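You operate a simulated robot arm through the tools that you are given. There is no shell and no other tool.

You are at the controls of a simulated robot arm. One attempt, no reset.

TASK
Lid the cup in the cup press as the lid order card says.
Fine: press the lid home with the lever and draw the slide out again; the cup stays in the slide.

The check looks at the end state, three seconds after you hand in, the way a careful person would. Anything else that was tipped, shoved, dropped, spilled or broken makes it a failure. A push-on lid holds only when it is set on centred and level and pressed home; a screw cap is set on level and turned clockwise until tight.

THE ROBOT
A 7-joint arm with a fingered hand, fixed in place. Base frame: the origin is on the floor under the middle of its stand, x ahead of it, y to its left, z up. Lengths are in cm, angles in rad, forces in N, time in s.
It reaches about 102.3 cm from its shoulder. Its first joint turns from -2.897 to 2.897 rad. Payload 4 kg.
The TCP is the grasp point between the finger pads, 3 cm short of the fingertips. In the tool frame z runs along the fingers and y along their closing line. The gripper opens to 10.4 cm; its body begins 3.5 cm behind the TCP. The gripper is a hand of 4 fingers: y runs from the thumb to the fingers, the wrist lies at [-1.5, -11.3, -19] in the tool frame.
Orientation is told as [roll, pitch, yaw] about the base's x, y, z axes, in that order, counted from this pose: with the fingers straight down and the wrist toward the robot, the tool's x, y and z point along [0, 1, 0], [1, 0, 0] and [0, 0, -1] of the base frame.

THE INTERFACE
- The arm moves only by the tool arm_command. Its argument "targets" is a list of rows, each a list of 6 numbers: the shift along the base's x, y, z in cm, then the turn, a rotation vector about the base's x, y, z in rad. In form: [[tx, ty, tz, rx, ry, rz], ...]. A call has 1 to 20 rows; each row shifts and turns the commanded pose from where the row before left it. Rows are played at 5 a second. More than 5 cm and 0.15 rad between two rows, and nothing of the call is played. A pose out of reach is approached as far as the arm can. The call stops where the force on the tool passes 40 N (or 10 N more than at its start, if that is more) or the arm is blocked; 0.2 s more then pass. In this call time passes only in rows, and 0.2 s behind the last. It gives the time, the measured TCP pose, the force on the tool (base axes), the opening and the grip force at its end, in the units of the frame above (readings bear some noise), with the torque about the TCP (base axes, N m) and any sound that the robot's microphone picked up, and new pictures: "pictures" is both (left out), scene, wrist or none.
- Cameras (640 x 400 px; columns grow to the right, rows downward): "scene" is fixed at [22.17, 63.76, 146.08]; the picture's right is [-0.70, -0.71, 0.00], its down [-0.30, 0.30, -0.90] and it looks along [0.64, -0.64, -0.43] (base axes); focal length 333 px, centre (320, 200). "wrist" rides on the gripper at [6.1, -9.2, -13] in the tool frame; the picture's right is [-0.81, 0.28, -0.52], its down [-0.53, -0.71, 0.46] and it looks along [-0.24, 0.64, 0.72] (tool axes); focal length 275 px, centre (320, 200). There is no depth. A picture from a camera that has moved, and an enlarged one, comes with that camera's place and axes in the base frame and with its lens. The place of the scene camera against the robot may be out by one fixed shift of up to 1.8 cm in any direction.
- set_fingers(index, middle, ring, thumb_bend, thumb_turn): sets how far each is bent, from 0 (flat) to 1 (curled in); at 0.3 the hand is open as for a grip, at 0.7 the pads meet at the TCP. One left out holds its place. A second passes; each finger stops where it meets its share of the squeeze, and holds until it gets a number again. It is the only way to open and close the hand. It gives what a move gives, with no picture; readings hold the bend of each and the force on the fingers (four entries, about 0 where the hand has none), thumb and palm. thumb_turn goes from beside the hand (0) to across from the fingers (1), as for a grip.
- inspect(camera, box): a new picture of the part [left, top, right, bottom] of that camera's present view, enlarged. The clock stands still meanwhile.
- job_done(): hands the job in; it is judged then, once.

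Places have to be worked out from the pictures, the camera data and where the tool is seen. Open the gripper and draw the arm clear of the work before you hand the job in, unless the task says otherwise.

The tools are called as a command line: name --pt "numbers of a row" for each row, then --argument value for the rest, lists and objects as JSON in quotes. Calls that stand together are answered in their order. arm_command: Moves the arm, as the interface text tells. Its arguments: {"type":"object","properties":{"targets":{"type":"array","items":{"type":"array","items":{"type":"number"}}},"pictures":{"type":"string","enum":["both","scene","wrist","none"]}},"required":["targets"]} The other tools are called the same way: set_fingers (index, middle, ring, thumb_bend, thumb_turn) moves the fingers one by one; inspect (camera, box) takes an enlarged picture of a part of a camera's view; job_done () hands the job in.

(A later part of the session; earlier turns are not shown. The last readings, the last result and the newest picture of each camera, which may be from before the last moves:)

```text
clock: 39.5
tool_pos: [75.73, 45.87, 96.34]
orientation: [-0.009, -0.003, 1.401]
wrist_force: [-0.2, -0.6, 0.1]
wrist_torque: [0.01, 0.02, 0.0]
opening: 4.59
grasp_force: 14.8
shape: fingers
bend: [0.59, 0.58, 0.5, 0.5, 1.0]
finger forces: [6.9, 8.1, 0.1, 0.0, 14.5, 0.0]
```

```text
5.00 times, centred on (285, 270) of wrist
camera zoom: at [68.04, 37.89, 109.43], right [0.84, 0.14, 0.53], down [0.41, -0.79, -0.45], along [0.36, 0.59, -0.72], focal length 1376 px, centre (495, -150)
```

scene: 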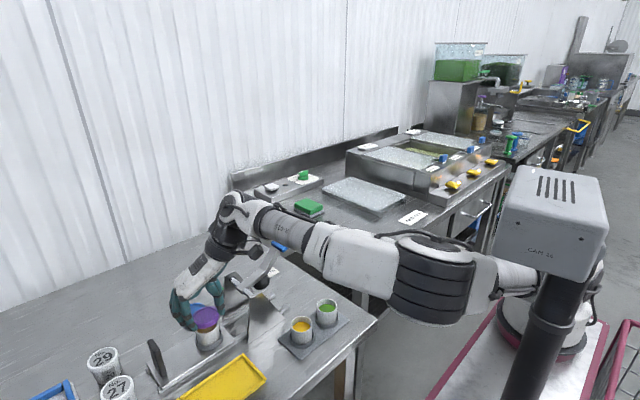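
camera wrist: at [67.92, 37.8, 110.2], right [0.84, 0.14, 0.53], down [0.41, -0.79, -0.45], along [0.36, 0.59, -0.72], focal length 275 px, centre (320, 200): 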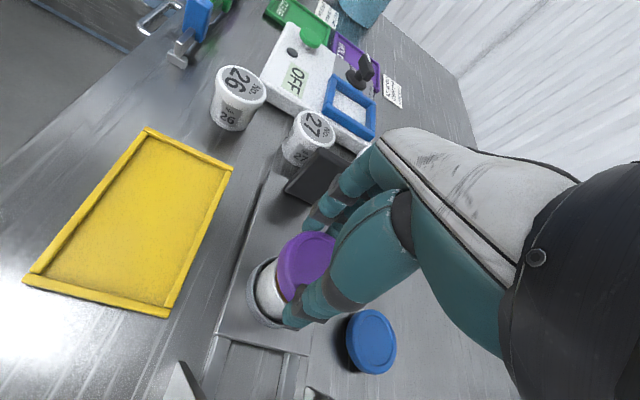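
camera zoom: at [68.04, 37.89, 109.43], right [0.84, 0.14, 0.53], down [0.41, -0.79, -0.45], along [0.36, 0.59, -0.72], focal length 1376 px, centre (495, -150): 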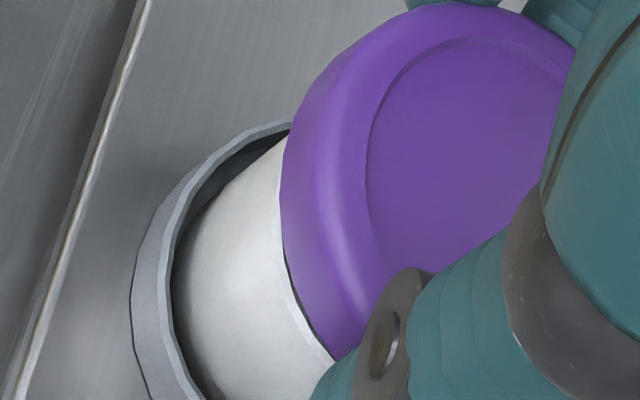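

From the fine crescent of rim visible in both views, the lid still sits about 0.3 cm too far ahead (+x). I'll shift [-0.32, 0] at this height and look again.

arm_command --pt "-0.16 0 0 0 0 0" --pt "-0.16 0 0 0 0 0" --pt "0 0 0 0 0 0" --pictures "none"

inspect --camera "scene" --box '[176, 305, 232, 350]'

inspect --camera "wrist" --box '[240, 230, 330, 310]'

```text
clock: 40.3
tool_pos: [75.42, 45.79, 96.43]
orientation: [-0.01, -0.002, 1.403]
wrist_force: [0.1, 0.3, -0.2]
wrist_torque: [0.0, -0.01, 0.0]
opening: 4.62
grasp_force: 15.1
shape: fingers
bend: [0.59, 0.58, 0.5, 0.5, 1.0]
finger forces: [6.7, 8.1, 0.1, 0.0, 14.5, 0.0]
```

```text
8.89 times, centred on (204, 328) of scene
camera zoom: at [22.17, 63.76, 146.08], right [-0.7, -0.71, 0.0], down [-0.3, 0.3, -0.9], along [0.64, -0.64, -0.43], focal length 2962 px, centre (1351, -933)
```

zoom: 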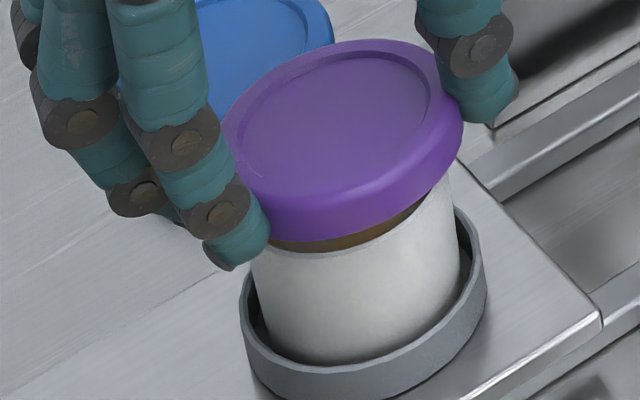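

```text
5.00 times, centred on (285, 270) of wrist
camera zoom: at [67.74, 37.88, 109.46], right [0.84, 0.14, 0.53], down [0.41, -0.79, -0.45], along [0.36, 0.59, -0.72], focal length 1376 px, centre (495, -150)
```

zoom: 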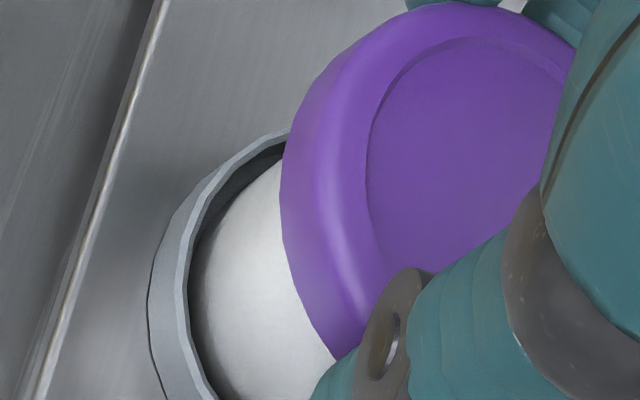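

Now both views put the lid within about 0.15 cm of centre. I'll lower gently in small steps to seat it on the rim.

arm_command --pt "0 0 -0.15 0 0 0" --pt "0 0 -0.15 0 0 0" --pt "0 0 -0.15 0 0 0" --pt "0 0 0 0 0 0" --pictures "none"

inspect --camera "scene" --box '[176, 305, 232, 350]'

inspect --camera "wrist" --box '[240, 230, 330, 310]'

```text
clock: 41.3
tool_pos: [75.39, 45.83, 95.88]
orientation: [-0.009, -0.001, 1.402]
wrist_force: [1.7, 0.8, 1.0]
wrist_torque: [0.04, 0.02, -0.02]
opening: 4.6
grasp_force: 14.7
shape: fingers
bend: [0.59, 0.58, 0.5, 0.5, 1.0]
finger forces: [6.8, 8.1, 0.1, 0.0, 14.5, 0.1]
```

```text
8.89 times, centred on (204, 328) of scene
camera zoom: at [22.17, 63.76, 146.08], right [-0.7, -0.71, 0.0], down [-0.3, 0.3, -0.9], along [0.64, -0.64, -0.43], focal length 2962 px, centre (1351, -933)
```

zoom: 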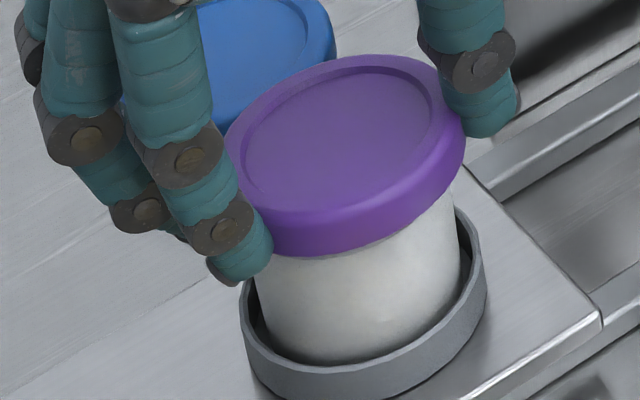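

```text
5.00 times, centred on (285, 270) of wrist
camera zoom: at [67.72, 37.89, 108.99], right [0.84, 0.14, 0.53], down [0.41, -0.79, -0.45], along [0.36, 0.59, -0.72], focal length 1376 px, centre (495, -150)
```

zoom: 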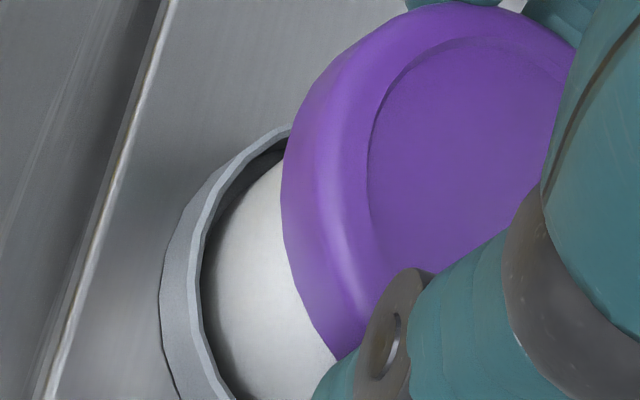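

The rim is now hidden under the lid all round in the scene view, and the force is just beginning to rise. I'll lower a little further in fine steps.

arm_command --pt "0 0 -0.12 0 0 0" --pt "0 0 -0.12 0 0 0" --pt "0 0 0 0 0 0" --pictures "none"

inspect --camera "scene" --box '[176, 305, 232, 350]'

```text
clock: 42.1
tool_pos: [75.48, 45.99, 95.7]
orientation: [-0.009, -0.001, 1.402]
wrist_force: [0.4, -1.3, 0.4]
wrist_torque: [0.01, -0.06, 0.02]
opening: 4.6
grasp_force: 14.5
shape: fingers
bend: [0.59, 0.58, 0.5, 0.5, 1.0]
finger forces: [6.7, 8.1, 0.1, 0.1, 14.5, 0.1]
```

```text
8.89 times, centred on (204, 328) of scene
camera zoom: at [22.17, 63.76, 146.08], right [-0.7, -0.71, 0.0], down [-0.3, 0.3, -0.9], along [0.64, -0.64, -0.43], focal length 2962 px, centre (1351, -933)
```

zoom: 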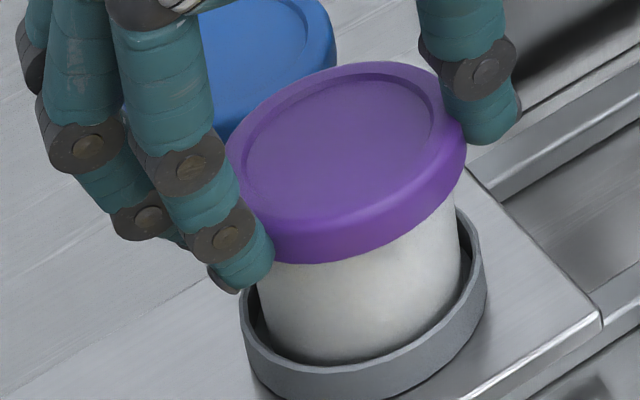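

Still no real force, and the lid keeps coming down around the cup. Two more fine steps.

arm_command --pt "0 0 -0.12 0 0 0" --pt "0 0 -0.12 0 0 0" --pt "0 0 0 0 0 0" --pictures "none"

inspect --camera "scene" --box '[176, 305, 232, 350]'

inspect --camera "wrist" --box '[240, 230, 330, 310]'

```text
clock: 42.9
tool_pos: [75.53, 45.97, 95.55]
orientation: [-0.011, -0.002, 1.402]
wrist_force: [0.8, 0.0, 4.3]
wrist_torque: [-0.02, -0.03, 0.03]
opening: 4.57
grasp_force: 15.2
shape: fingers
bend: [0.59, 0.58, 0.5, 0.5, 1.0]
finger forces: [6.7, 8.5, 0.0, 0.0, 14.5, 0.0]
```

```text
8.89 times, centred on (204, 328) of scene
camera zoom: at [22.17, 63.76, 146.08], right [-0.7, -0.71, 0.0], down [-0.3, 0.3, -0.9], along [0.64, -0.64, -0.43], focal length 2962 px, centre (1351, -933)
```

zoom: 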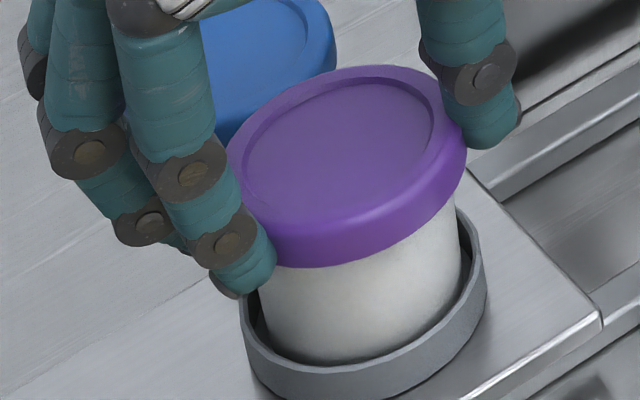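

```text
5.00 times, centred on (285, 270) of wrist
camera zoom: at [67.74, 37.88, 108.55], right [0.84, 0.13, 0.53], down [0.41, -0.79, -0.45], along [0.36, 0.59, -0.72], focal length 1376 px, centre (495, -150)
```

zoom: 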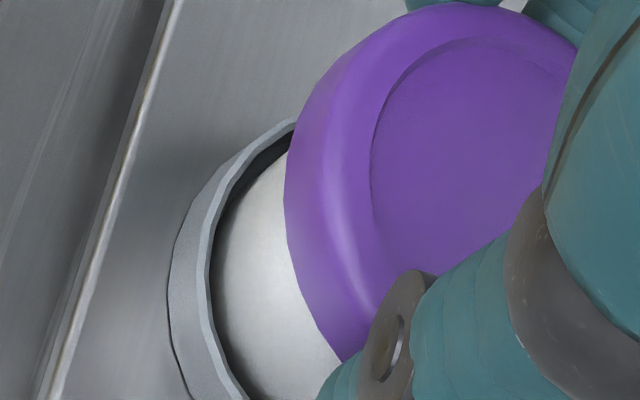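

Contact: 4.3 N upward with the lid resting around the rim, within about 0.15 cm of centred. I'll release the grip gently.

set_fingers --index 0.45 --middle 0.45 --ring 0.42 --thumb_bend 0.4

inspect --camera "scene" --box '[176, 305, 232, 350]'

inspect --camera "wrist" --box '[220, 210, 380, 350]'

```text
clock: 43.9
tool_pos: [75.53, 45.75, 95.49]
orientation: [-0.009, -0.001, 1.402]
wrist_force: [0.2, -1.0, -0.2]
wrist_torque: [0.0, -0.02, -0.02]
opening: 7.1
grasp_force: 0.1
shape: fingers
bend: [0.45, 0.45, 0.42, 0.4, 0.99]
finger forces: [0.0, 0.0, 0.0, 0.1, 0.1, 0.1]
```

```text
8.89 times, centred on (204, 328) of scene
camera zoom: at [22.17, 63.76, 146.08], right [-0.7, -0.71, 0.0], down [-0.3, 0.3, -0.9], along [0.64, -0.64, -0.43], focal length 2962 px, centre (1351, -933)
```

zoom: 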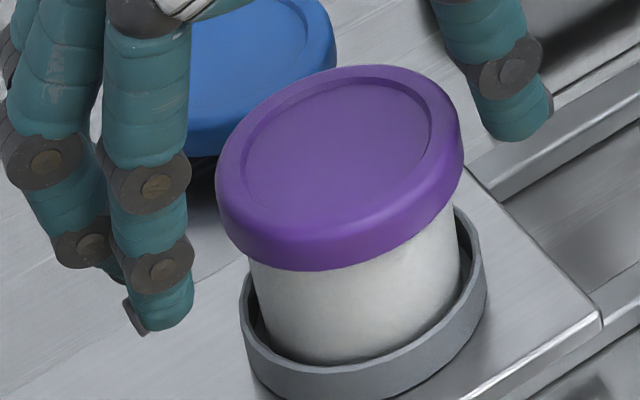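

```text
2.86 times, centred on (300, 280) of wrist
camera zoom: at [67.74, 37.89, 108.53], right [0.84, 0.14, 0.53], down [0.41, -0.79, -0.45], along [0.36, 0.59, -0.72], focal length 786 px, centre (377, -29)
```

zoom: 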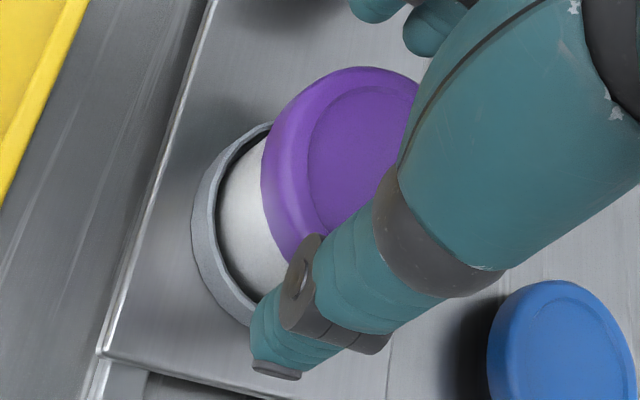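

The lid sits on the cup by itself and the fingers are clear. I'll raise the hand straight up and look at how the lid sits.

arm_command --pt "0 0 0.8 0 0 0" --pt "0 0 1.0 0 0 0" --pt "0 0 1.2 0 0 0" --pt "0 0 1.2 0 0 0" --pt "0 0 1.2 0 0 0" --pt "0 0 0 0 0 0" --pictures "both"

inspect --camera "scene" --box '[176, 300, 232, 350]'

inspect --camera "wrist" --box '[200, 200, 380, 340]'

```text
clock: 45.3
tool_pos: [75.51, 45.85, 100.9]
orientation: [-0.007, -0.002, 1.401]
wrist_force: [0.0, 0.3, 0.5]
wrist_torque: [0.03, 0.01, 0.02]
opening: 7.1
grasp_force: 0.1
shape: fingers
bend: [0.45, 0.45, 0.42, 0.4, 0.99]
finger forces: [0.0, 0.0, 0.1, 0.0, 0.1, 0.1]
camera wrist: at [67.77, 37.92, 113.98], right [0.84, 0.14, 0.53], down [0.41, -0.79, -0.45], along [0.36, 0.59, -0.72], focal length 275 px, centre (320, 200)
```

scene: 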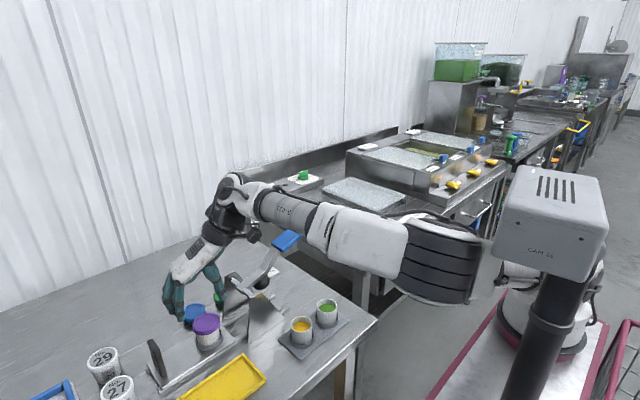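
wrist: 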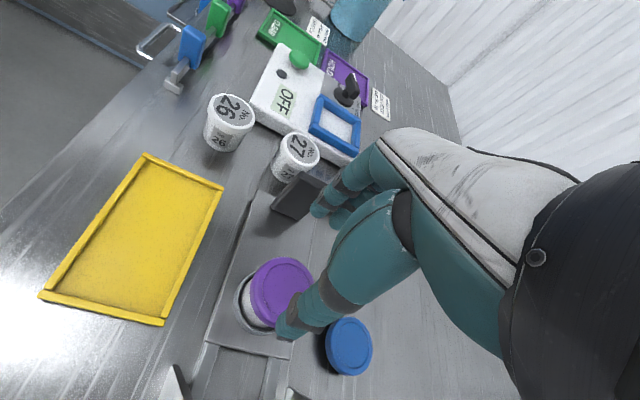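

```text
8.00 times, centred on (204, 325) of scene
camera zoom: at [22.17, 63.76, 146.08], right [-0.7, -0.71, 0.0], down [-0.3, 0.3, -0.9], along [0.64, -0.64, -0.43], focal length 2666 px, centre (1248, -800)
```

zoom: 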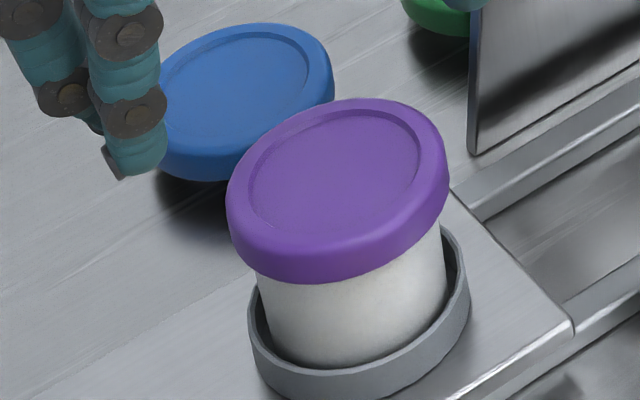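

```text
2.86 times, centred on (290, 270) of wrist
camera zoom: at [67.77, 37.92, 113.98], right [0.84, 0.14, 0.53], down [0.41, -0.79, -0.45], along [0.36, 0.59, -0.72], focal length 786 px, centre (406, 0)
```

zoom: 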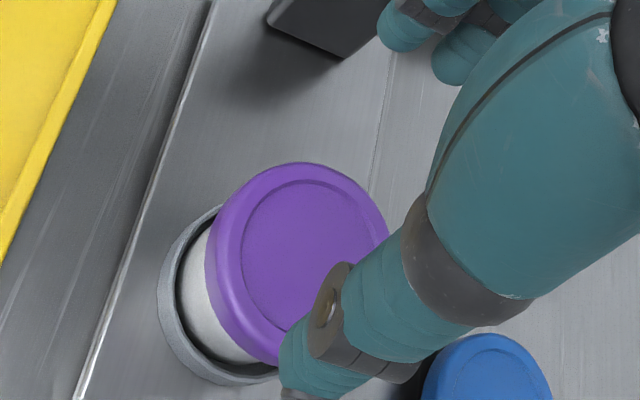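

The lid sits level and within about 0.15 cm of centre. Next I grip the slide's black handle plate (x 74.4–78.15, y 55.1–56.15, top z about 95) from above, with the thumb on the inner face and the fingers on the outer face. First I'll move up and over it while turning to yaw 1.57.

set_fingers --index 0.5 --middle 0.5 --ring 0.45 --thumb_bend 0.5

arm_command --pt "0 0 0.8 0 0 0.03" --pt "0.05 0.8 0.4 0 0 0.03" --pt "0.05 1.0 0 0 0 0.03" --pt "0.05 1.0 0 0 0 0.03" --pt "0.05 1.0 0 0 0 0.03" --pt "0.05 1.0 0 0 0 0.02" --pt "0 0 0 0 0 0" --pictures "both"

```text
clock: 46.3
tool_pos: [75.47, 46.0, 100.88]
orientation: [-0.011, -0.001, 1.402]
wrist_force: [0.7, 0.9, -0.1]
wrist_torque: [0.02, -0.02, -0.01]
opening: 5.24
grasp_force: 0.1
shape: fingers
bend: [0.5, 0.5, 0.45, 0.5, 1.0]
finger forces: [0.1, 0.1, 0.0, 0.0, 0.1, 0.1]
```

```text
clock: 47.9
tool_pos: [75.75, 50.7, 102.23]
orientation: [-0.009, -0.002, 1.572]
wrist_force: [0.4, 0.3, -0.8]
wrist_torque: [-0.01, -0.02, -0.02]
opening: 5.24
grasp_force: 0.0
shape: fingers
bend: [0.5, 0.5, 0.45, 0.5, 1.0]
finger forces: [0.0, 0.1, 0.0, 0.0, 0.1, 0.1]
camera wrist: at [69.44, 41.5, 115.14], right [0.81, 0.28, 0.53], down [0.54, -0.71, -0.45], along [0.25, 0.65, -0.72], focal length 275 px, centre (320, 200)
```

scene: 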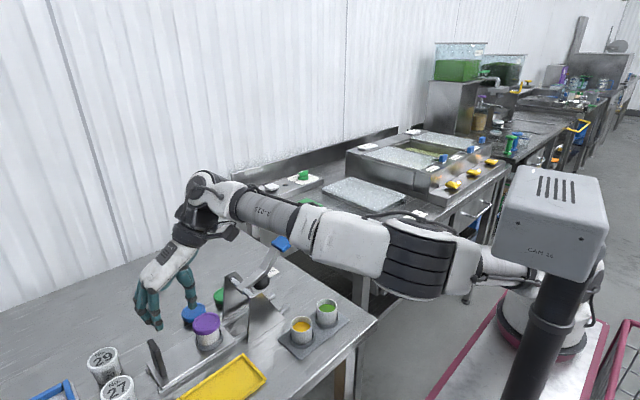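
wrist: 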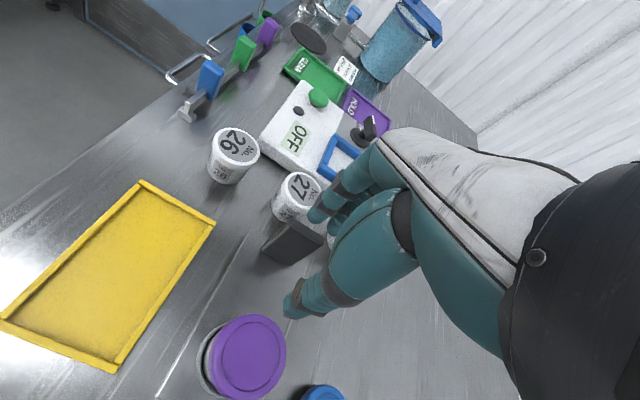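

Tracking is good. I'll refine the handle's place from this view before going over it.

inspect --camera "wrist" --box '[200, 150, 360, 290]'

inspect --camera "wrist" --box '[170, 290, 330, 400]'

```text
2.86 times, centred on (280, 220) of wrist
camera zoom: at [69.44, 41.5, 115.14], right [0.81, 0.28, 0.53], down [0.54, -0.71, -0.45], along [0.25, 0.65, -0.72], focal length 786 px, centre (434, 143)
```

zoom: 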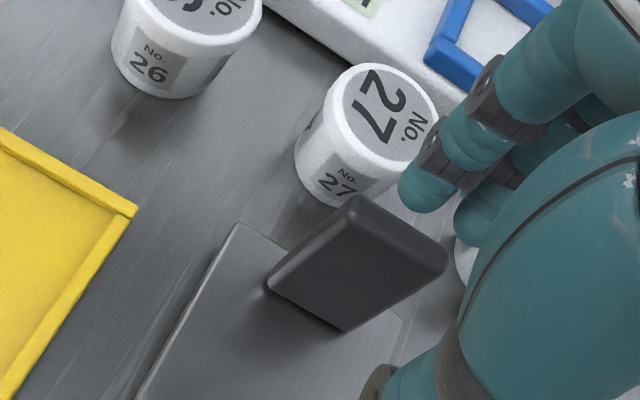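

```text
3.64 times, centred on (250, 345) of wrist
camera zoom: at [69.44, 41.5, 115.14], right [0.81, 0.28, 0.53], down [0.54, -0.71, -0.45], along [0.25, 0.65, -0.72], focal length 1001 px, centre (574, -327)
```

zoom: 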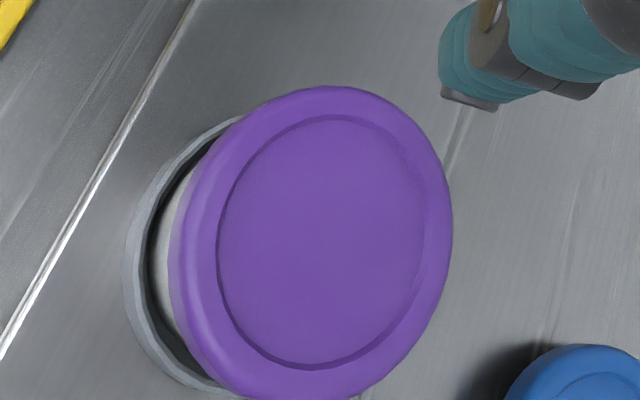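

The handle is confirmed at x 74.6–78.0, inner face y 55.0, top z 95.2, and the lid is centred at [76.2, 44.9]. I'll move over the handle and start down.

arm_command --pt "0.05 1.2 0 0 0 0" --pt "0.05 1.2 0 0 0 0" --pt "0.05 1.2 0 0 0 0" --pt "0 1.2 0 0 0 0" --pt "0 0 -1.0 0 0 0" --pt "0 0 -1.0 0 0 0" --pt "0 0 -1.0 0 0 0" --pt "0 0 0 0 0 0" --pictures "both"

inspect --camera "wrist" --box '[220, 160, 400, 340]'

inspect --camera "scene" --box '[80, 260, 240, 390]'

```text
clock: 49.7
tool_pos: [75.74, 55.36, 99.07]
orientation: [-0.008, -0.002, 1.571]
wrist_force: [-0.6, 0.4, -1.3]
wrist_torque: [-0.02, -0.02, 0.0]
opening: 5.24
grasp_force: 0.0
shape: fingers
bend: [0.5, 0.5, 0.45, 0.5, 1.0]
finger forces: [0.1, 0.0, 0.0, 0.0, 0.0, 0.0]
camera wrist: at [69.59, 46.29, 112.1], right [0.81, 0.28, 0.53], down [0.54, -0.71, -0.45], along [0.25, 0.65, -0.72], focal length 275 px, centre (320, 200)
```

scene: 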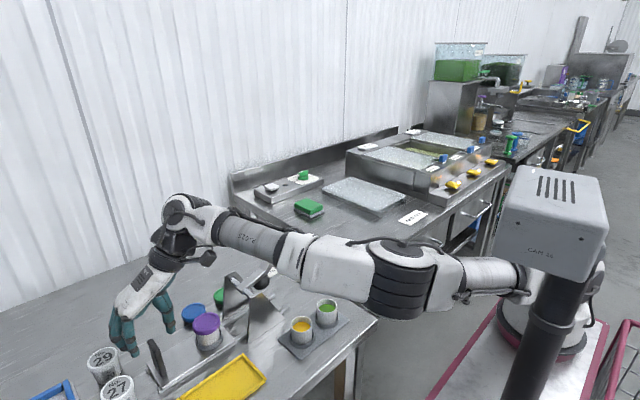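
wrist: 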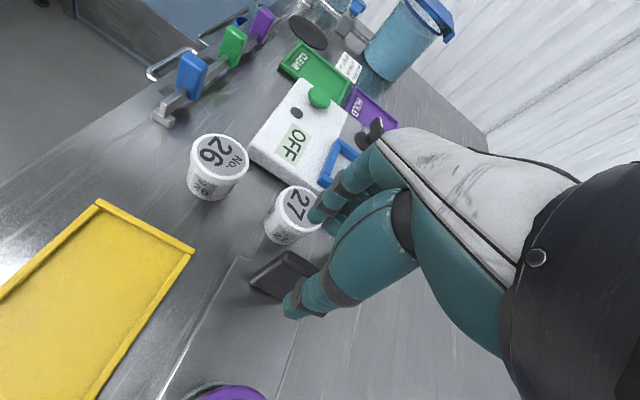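

```text
2.22 times, centred on (310, 250) of wrist
camera zoom: at [69.59, 46.29, 112.1], right [0.81, 0.28, 0.53], down [0.54, -0.71, -0.45], along [0.25, 0.65, -0.72], focal length 612 px, centre (342, 89)
```

zoom: 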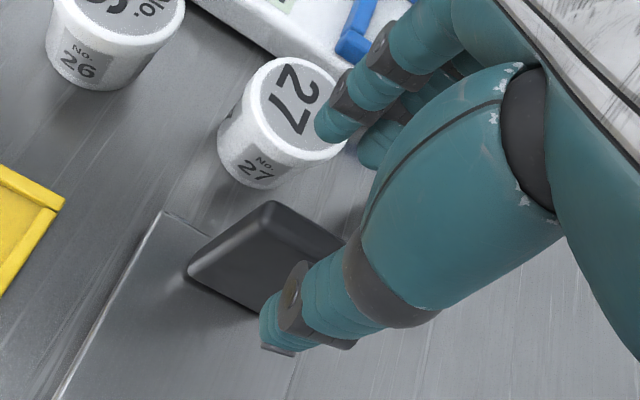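

```text
3.08 times, centred on (160, 325) of scene
camera zoom: at [22.17, 63.76, 146.08], right [-0.7, -0.71, 0.0], down [-0.3, 0.3, -0.9], along [0.64, -0.64, -0.43], focal length 1025 px, centre (812, -185)
```

zoom: 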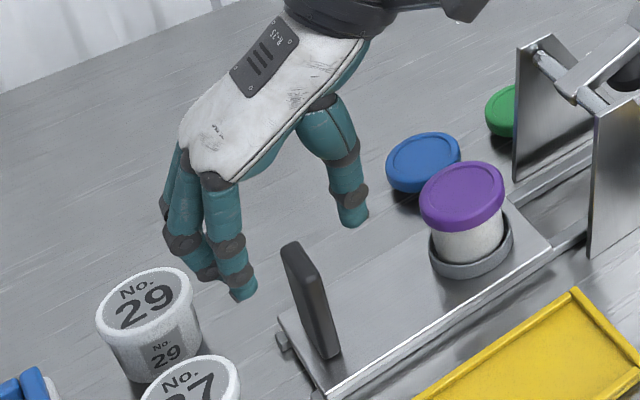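

The fingers and thumb straddle the handle top. I'll lower to about z 95.8, so the tips come some 3 cm down its two faces.

arm_command --pt "0.1 0.15 -0.8 0 0 0" --pt "0 0 -0.8 0 0 0" --pt "0 0 -0.8 0 0 0" --pt "0 0 -0.7 0 0 0" --pt "0 0 0 0 0 0" --pictures "none"

inspect --camera "wrist" --box '[220, 160, 400, 340]'

inspect --camera "scene" --box '[90, 290, 210, 390]'

```text
clock: 50.9
tool_pos: [75.88, 55.39, 95.99]
orientation: [-0.009, -0.003, 1.573]
wrist_force: [0.0, 0.6, 0.0]
wrist_torque: [0.02, 0.0, 0.01]
opening: 5.26
grasp_force: 0.1
shape: fingers
bend: [0.5, 0.5, 0.45, 0.5, 1.0]
finger forces: [0.0, 0.0, 0.0, 0.1, 0.0, 0.1]
```

```text
2.22 times, centred on (310, 250) of wrist
camera zoom: at [69.7, 46.37, 108.97], right [0.81, 0.28, 0.53], down [0.54, -0.71, -0.45], along [0.25, 0.65, -0.72], focal length 612 px, centre (342, 89)
```

zoom: 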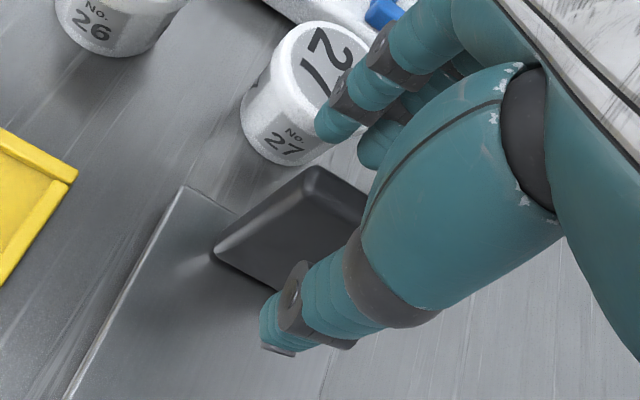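

```text
4.00 times, centred on (150, 340) of scene
camera zoom: at [22.17, 63.76, 146.08], right [-0.7, -0.71, 0.0], down [-0.3, 0.3, -0.9], along [0.64, -0.64, -0.43], focal length 1333 px, centre (1000, -360)
```

zoom: 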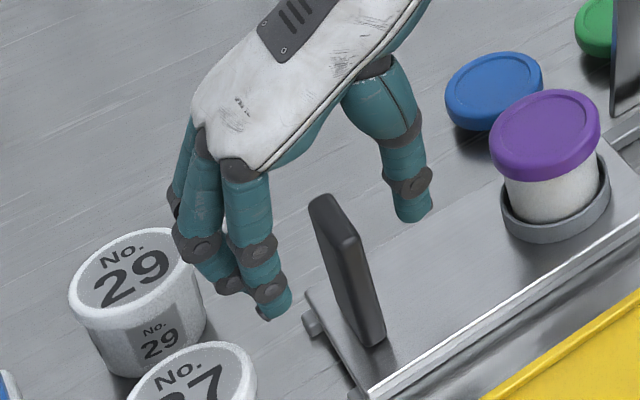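

The handle stands between thumb and fingers. I'll close gently onto it.

set_fingers --index 0.6 --middle 0.6 --thumb_bend 0.62

set_fingers --index 0.72 --middle 0.72 --thumb_bend 0.74

inspect --camera "wrist" --box '[220, 160, 400, 340]'

inspect --camera "scene" --box '[90, 290, 210, 390]'

```text
clock: 51.9
tool_pos: [75.91, 55.63, 96.02]
orientation: [-0.009, -0.001, 1.573]
wrist_force: [-0.2, -0.4, 0.5]
wrist_torque: [0.01, 0.0, -0.03]
opening: 2.39
grasp_force: 0.0
shape: fingers
bend: [0.6, 0.6, 0.45, 0.62, 1.0]
finger forces: [0.0, 0.0, 0.0, 0.1, 0.0, 0.1]
```

```text
clock: 52.9
tool_pos: [75.9, 55.48, 96.01]
orientation: [-0.008, -0.001, 1.573]
wrist_force: [0.5, 0.4, -4.4]
wrist_torque: [0.01, -0.02, 0.02]
opening: 0.85
grasp_force: 8.2
shape: fingers
bend: [0.71, 0.67, 0.45, 0.68, 1.0]
finger forces: [4.5, 4.3, 0.1, 0.0, 8.3, 0.0]
```

```text
2.22 times, centred on (310, 250) of wrist
camera zoom: at [69.71, 46.39, 108.95], right [0.81, 0.28, 0.53], down [0.54, -0.71, -0.45], along [0.25, 0.65, -0.72], focal length 612 px, centre (342, 89)
```

zoom: 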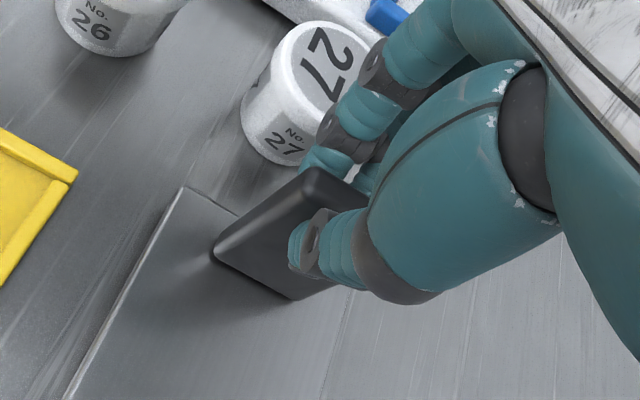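

```text
4.00 times, centred on (150, 340) of scene
camera zoom: at [22.17, 63.76, 146.08], right [-0.7, -0.71, 0.0], down [-0.3, 0.3, -0.9], along [0.64, -0.64, -0.43], focal length 1333 px, centre (1000, -360)
```

zoom: 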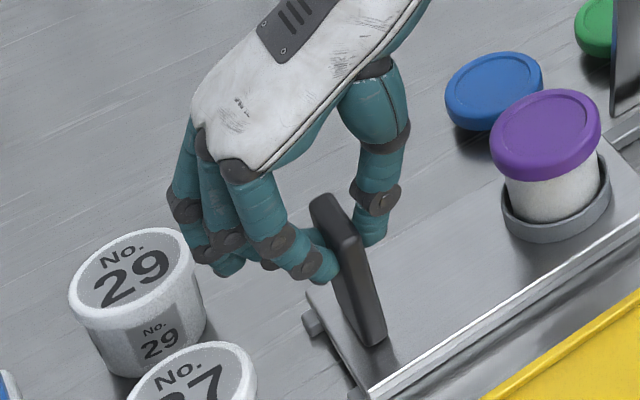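

I have the handle firmly (about 8 N) and the slide has not moved. I'll push it in along -y slowly, checking the force and how the lid rides.

arm_command --pt "0 -0.4 0 0 0 0" --pt "0 -0.5 0 0 0 0" --pt "0 -0.6 0 0 0 0" --pt "0 -0.6 0 0 0 0" --pt "0 -0.6 0 0 0 0" --pt "0 -0.6 0 0 0 0" --pt "0 -0.4 0 0 0 0" --pt "0 0 0 0 0 0" --pictures "both"

inspect --camera "scene" --box '[110, 260, 300, 390]'

```text
clock: 54.7
tool_pos: [76.05, 51.78, 95.87]
orientation: [-0.009, -0.002, 1.573]
wrist_force: [0.1, -0.2, -7.0]
wrist_torque: [0.01, 0.0, 0.0]
opening: 0.83
grasp_force: 7.4
shape: fingers
bend: [0.71, 0.67, 0.45, 0.68, 1.0]
finger forces: [3.9, 3.9, 0.1, 0.0, 7.8, 0.1]
camera wrist: at [69.72, 42.71, 108.99], right [0.81, 0.28, 0.53], down [0.54, -0.71, -0.45], along [0.25, 0.65, -0.72], focal length 275 px, centre (320, 200)
```

scene: 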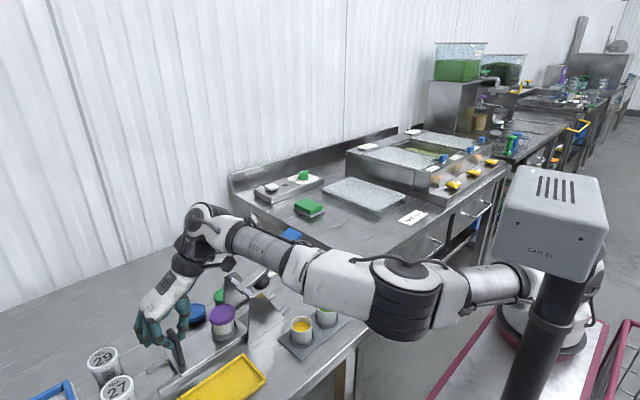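
wrist: 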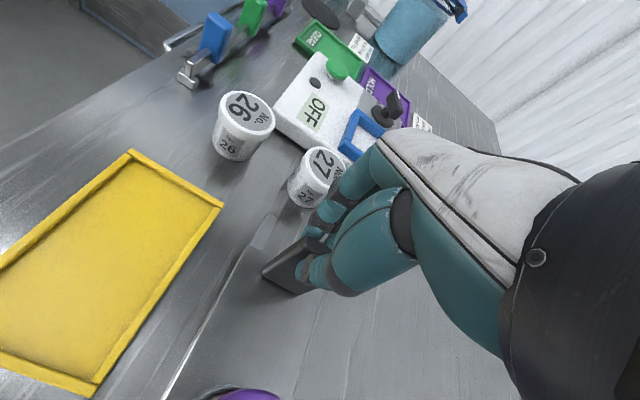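

```text
3.08 times, centred on (205, 325) of scene
camera zoom: at [22.17, 63.76, 146.08], right [-0.7, -0.71, 0.0], down [-0.3, 0.3, -0.9], along [0.64, -0.64, -0.43], focal length 1025 px, centre (674, -185)
```

zoom: 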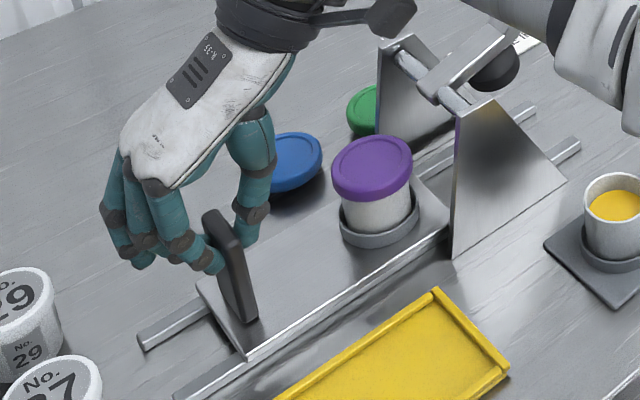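

The slide follows with almost no resistance and the lid is riding steadily. I'll continue inwards, easing the hand down slightly to take off the vertical pull.

arm_command --pt "0 -0.4 -0.1 0 0 0" --pt "0 -0.6 -0.1 0 0 0" --pt "0 -0.7 0 0 0 0" --pt "0 -0.7 0 0 0 0" --pt "0 -0.7 0 0 0 0" --pt "0 -0.7 0 0 0 0" --pt "0 -0.6 0 0 0 0" --pt "0 -0.4 0 0 0 0" --pt "0 0 0 0 0 0" --pictures "both"

inspect --camera "scene" --box '[140, 250, 320, 380]'

```text
clock: 56.7
tool_pos: [75.91, 46.98, 95.91]
orientation: [-0.012, -0.001, 1.571]
wrist_force: [2.2, 1.6, 6.8]
wrist_torque: [-0.04, -0.03, 0.02]
opening: 0.83
grasp_force: 9.9
shape: fingers
bend: [0.71, 0.67, 0.45, 0.68, 1.0]
finger forces: [5.3, 5.0, 0.0, 0.0, 9.6, 0.0]
camera wrist: at [69.65, 37.87, 108.8], right [0.8, 0.28, 0.53], down [0.54, -0.71, -0.45], along [0.25, 0.65, -0.72], focal length 275 px, centre (320, 200)
```

scene: 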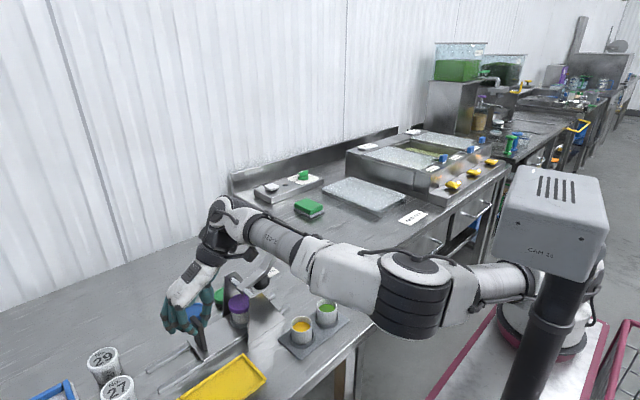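
wrist: 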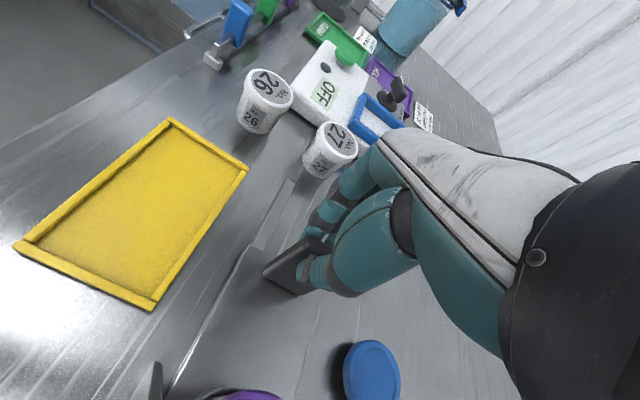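

```text
3.08 times, centred on (230, 315) of scene
camera zoom: at [22.17, 63.76, 146.08], right [-0.7, -0.71, 0.0], down [-0.3, 0.3, -0.9], along [0.64, -0.64, -0.43], focal length 1025 px, centre (597, -154)
```

zoom: 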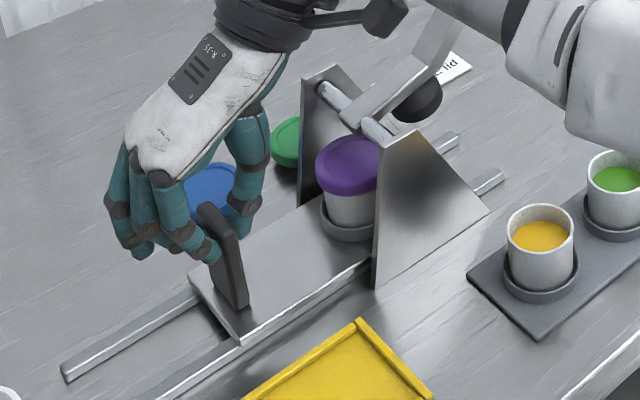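

The slide is 8.5 cm in and the lid passes under the pivot. I'll continue more slowly, watching for the slide's end stop.

arm_command --pt "0 -0.4 0.05 0 0 0" --pt "0 -0.6 0.05 0 0 0" --pt "0 -0.6 0 0 0 0" --pt "0 -0.6 0 0 0 0" --pt "0 -0.6 0 0 0 0" --pt "0 -0.4 0 0 0 0" --pt "0 0 0 0 0 0" --pictures "both"

inspect --camera "scene" --box '[160, 240, 320, 370]'

```text
clock: 58.3
tool_pos: [75.93, 43.94, 95.9]
orientation: [-0.009, -0.001, 1.573]
wrist_force: [0.7, 0.4, -2.7]
wrist_torque: [0.01, -0.02, -0.01]
opening: 0.79
grasp_force: 9.0
shape: fingers
bend: [0.71, 0.67, 0.45, 0.68, 1.0]
finger forces: [4.7, 4.5, 0.1, 0.1, 8.8, 0.1]
camera wrist: at [69.7, 34.73, 108.91], right [0.81, 0.28, 0.53], down [0.54, -0.71, -0.45], along [0.25, 0.65, -0.72], focal length 275 px, centre (320, 200)
```

scene: 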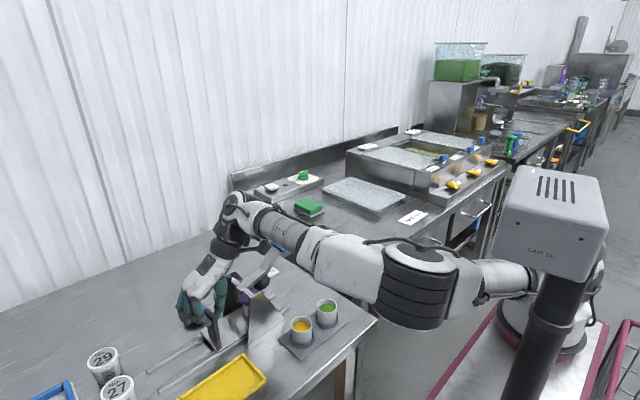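
wrist: 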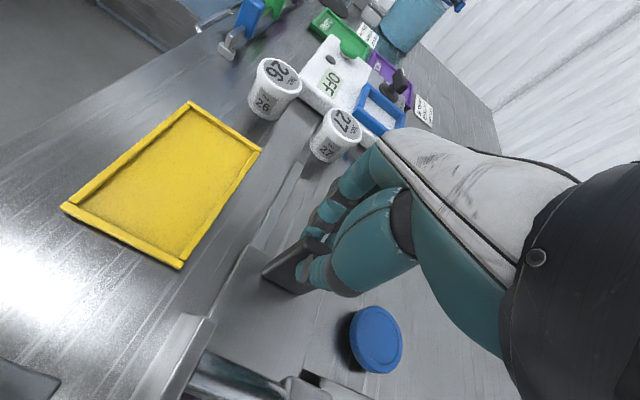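

```text
3.08 times, centred on (240, 305) of scene
camera zoom: at [22.17, 63.76, 146.08], right [-0.7, -0.71, 0.0], down [-0.3, 0.3, -0.9], along [0.64, -0.64, -0.43], focal length 1025 px, centre (566, -123)
```

zoom: 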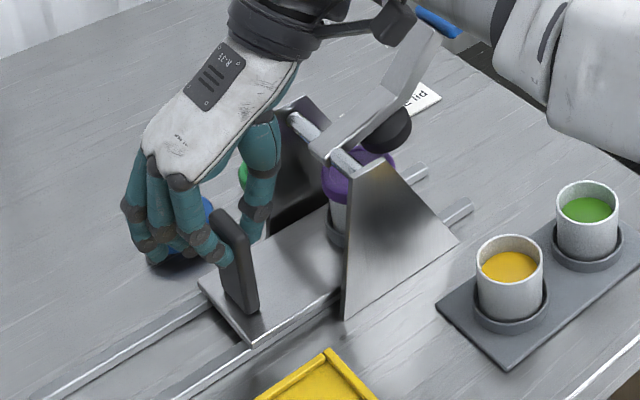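

11.5 cm in and still free. I'll continue in finer steps until the stop.

arm_command --pt "0 -0.4 0 0 0 0" --pt "0 -0.4 0 0 0 0" --pt "0 -0.4 0 0 0 0" --pt "0 -0.4 0 0 0 0" --pt "0 -0.4 0 0 0 0" --pt "0 0 0 0 0 0" --pictures "scene"

inspect --camera "scene" --box '[180, 240, 300, 350]'

```text
clock: 59.7
tool_pos: [75.94, 41.93, 95.86]
orientation: [-0.009, -0.002, 1.572]
wrist_force: [-0.2, -0.7, -0.7]
wrist_torque: [-0.08, -0.02, 0.0]
opening: 0.82
grasp_force: 8.4
shape: fingers
bend: [0.71, 0.67, 0.45, 0.68, 1.0]
finger forces: [4.1, 4.1, 0.0, 0.0, 9.0, 0.1]
```

scene: 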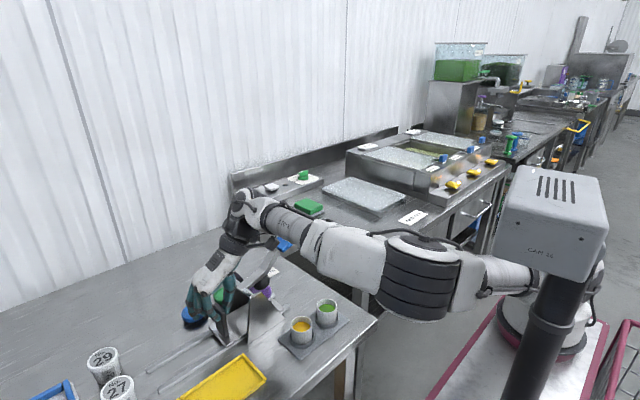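

```text
3.64 times, centred on (240, 295) of scene
camera zoom: at [22.17, 63.76, 146.08], right [-0.7, -0.71, 0.0], down [-0.3, 0.3, -0.9], along [0.64, -0.64, -0.43], focal length 1212 px, centre (611, -146)
```

zoom: 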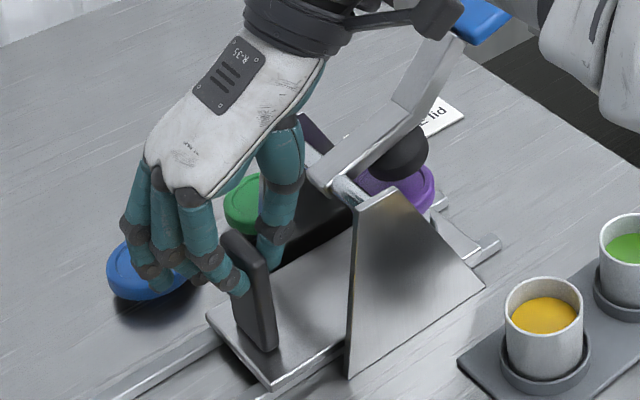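

13.5 cm in, with the lid now under the pad. I'll feel for the end stop with small steps.

arm_command --pt "0 -0.3 0 0 0 0" --pt "0 -0.3 0 0 0 0" --pt "0 0 0 0 0 0" --pictures "none"

inspect --camera "scene" --box '[200, 240, 300, 340]'

```text
clock: 60.5
tool_pos: [75.96, 41.24, 95.89]
orientation: [-0.008, 0.0, 1.572]
wrist_force: [3.4, 9.2, -0.9]
wrist_torque: [0.23, -0.04, 0.0]
opening: 0.82
grasp_force: 10.3
shape: fingers
bend: [0.71, 0.65, 0.45, 0.69, 1.0]
finger forces: [7.2, 7.1, 0.0, 0.0, 5.6, 0.0]
```

```text
4.00 times, centred on (250, 290) of scene
camera zoom: at [22.17, 63.76, 146.08], right [-0.7, -0.71, 0.0], down [-0.3, 0.3, -0.9], along [0.64, -0.64, -0.43], focal length 1333 px, centre (600, -160)
```

zoom: 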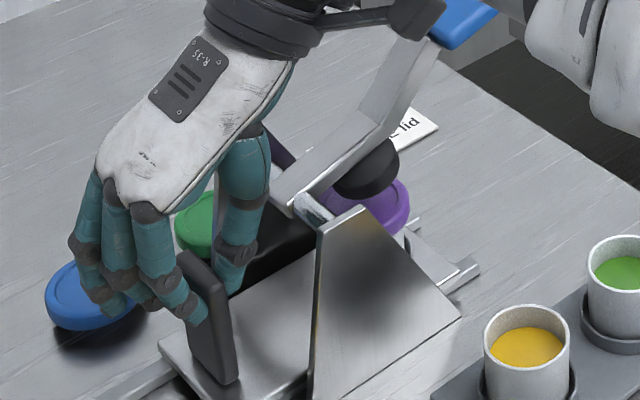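

The end stop is reached (9 N in y) after 14.2 cm of travel, so the cup sits at y of about 30.8 under the pad. I'll ease off, release the handle just enough, and lift away.

arm_command --pt "0 0.1 0 0 0 0" --pt "0 0.05 0 0 0 0" --pt "0 0 0 0 0 0" --pictures "none"

set_fingers --index 0.55 --middle 0.55 --thumb_bend 0.6

inspect --camera "scene" --box '[180, 240, 300, 350]'

```text
clock: 61.3
tool_pos: [75.97, 41.37, 95.85]
orientation: [-0.008, -0.002, 1.571]
wrist_force: [0.5, 4.5, -0.8]
wrist_torque: [0.09, -0.07, 0.01]
opening: 0.82
grasp_force: 9.0
shape: fingers
bend: [0.71, 0.66, 0.45, 0.69, 1.0]
finger forces: [5.8, 5.8, 0.0, 0.0, 7.0, 0.0]
```

```text
clock: 62.3
tool_pos: [75.91, 41.35, 95.86]
orientation: [-0.008, -0.003, 1.572]
wrist_force: [-1.2, -0.3, 1.0]
wrist_torque: [-0.04, 0.06, 0.0]
opening: 3.22
grasp_force: 0.0
shape: fingers
bend: [0.55, 0.55, 0.45, 0.6, 1.0]
finger forces: [0.0, 0.0, 0.0, 0.0, 0.0, 0.0]
```

```text
3.64 times, centred on (240, 295) of scene
camera zoom: at [22.17, 63.76, 146.08], right [-0.7, -0.71, 0.0], down [-0.3, 0.3, -0.9], along [0.64, -0.64, -0.43], focal length 1212 px, centre (611, -146)
```

zoom: 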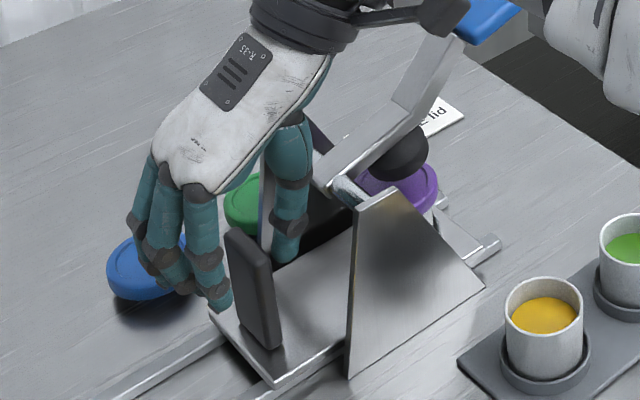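

Released with no load on anything. I'll lift the hand well clear above the press and the lever.

arm_command --pt "0 0 0.8 0 0 0" --pt "0 0 1.2 0 0 0" --pt "0 0 1.5 0 0 0" --pt "0 0 1.5 0 0 0" --pt "0 0 1.5 0 0 0" --pt "0 0 1.5 0 0 0" --pt "0 0 1.5 0 0 0" --pt "0 0 1.5 0 0 0" --pt "0 0 1.5 0 0 0" --pt "0 0 1.5 0 0 0" --pt "0 0 0 0 0 0" --pictures "both"

inspect --camera "scene" --box '[170, 220, 320, 370]'

```text
clock: 64.7
tool_pos: [75.95, 41.4, 109.96]
orientation: [-0.008, -0.001, 1.573]
wrist_force: [0.2, 0.5, -0.4]
wrist_torque: [-0.02, 0.0, 0.02]
opening: 3.19
grasp_force: 0.1
shape: fingers
bend: [0.55, 0.55, 0.45, 0.6, 1.0]
finger forces: [0.0, 0.1, 0.0, 0.0, 0.1, 0.0]
camera wrist: at [69.74, 32.24, 122.93], right [0.81, 0.28, 0.53], down [0.54, -0.71, -0.45], along [0.25, 0.65, -0.72], focal length 275 px, centre (320, 200)
```

scene: 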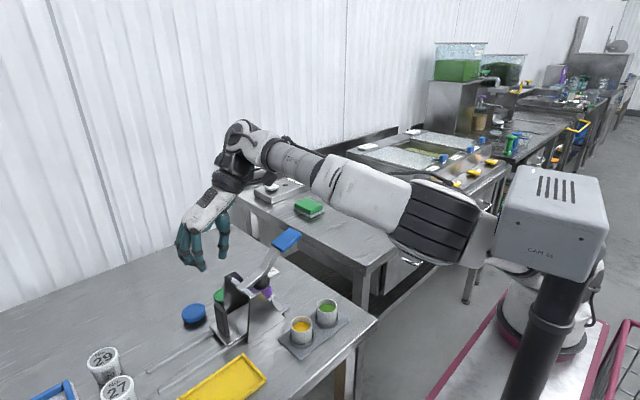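
wrist: 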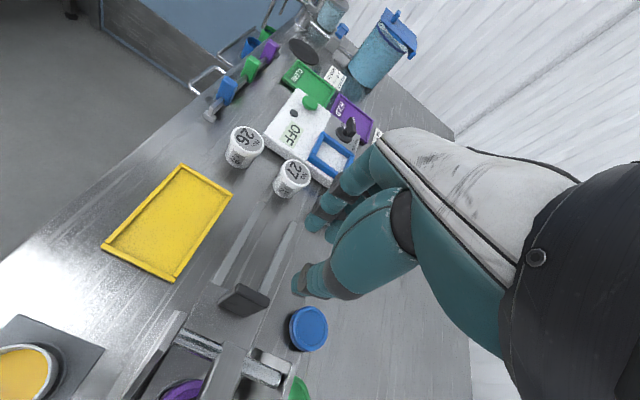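

```text
2.67 times, centred on (245, 295) of scene
camera zoom: at [22.17, 63.76, 146.08], right [-0.7, -0.71, 0.0], down [-0.3, 0.3, -0.9], along [0.64, -0.64, -0.43], focal length 889 px, centre (520, -53)
```

zoom: 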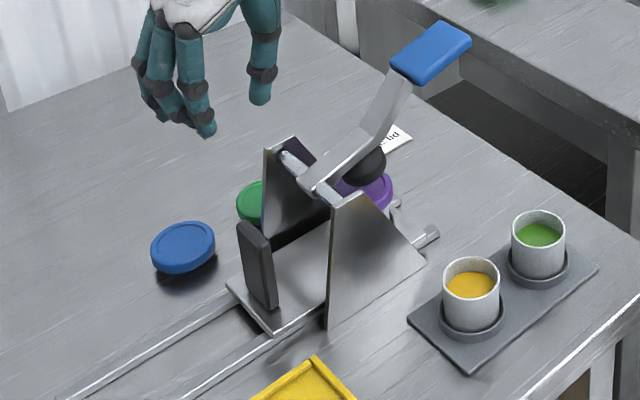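

The slide stays in with the lidded cup under the raised lever, and nothing else has moved. I'll make a fist for pressing and look at its shape.

set_fingers --index 1 --middle 1 --ring 1 --thumb_bend 0.3 --thumb_turn 0.3

inspect --camera "scene" --box '[160, 110, 280, 290]'

inspect --camera "wrist" --box '[160, 100, 480, 400]'

```text
clock: 65.7
tool_pos: [75.84, 41.47, 109.98]
orientation: [-0.01, -0.002, 1.573]
wrist_force: [0.8, -0.1, 0.1]
wrist_torque: [0.0, -0.05, -0.03]
opening: 8.2
grasp_force: 0.1
shape: fingers
bend: [1.0, 1.0, 1.0, 0.3, 0.29]
finger forces: [0.0, 0.0, 0.1, 0.0, 0.0, 0.1]
```

```text
2.22 times, centred on (220, 200) of scene
camera zoom: at [22.17, 63.76, 146.08], right [-0.7, -0.71, 0.0], down [-0.3, 0.3, -0.9], along [0.64, -0.64, -0.43], focal length 740 px, centre (542, 200)
```

zoom: 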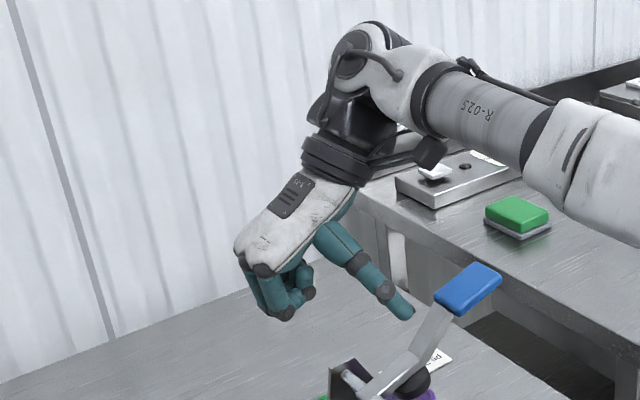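

```text
1.33 times, centred on (320, 250) of wrist
camera zoom: at [69.74, 32.25, 122.9], right [0.81, 0.28, 0.53], down [0.54, -0.71, -0.45], along [0.25, 0.65, -0.72], focal length 367 px, centre (320, 133)
```

zoom: 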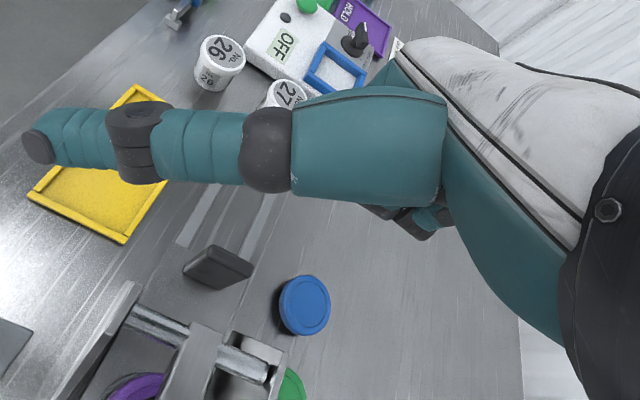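

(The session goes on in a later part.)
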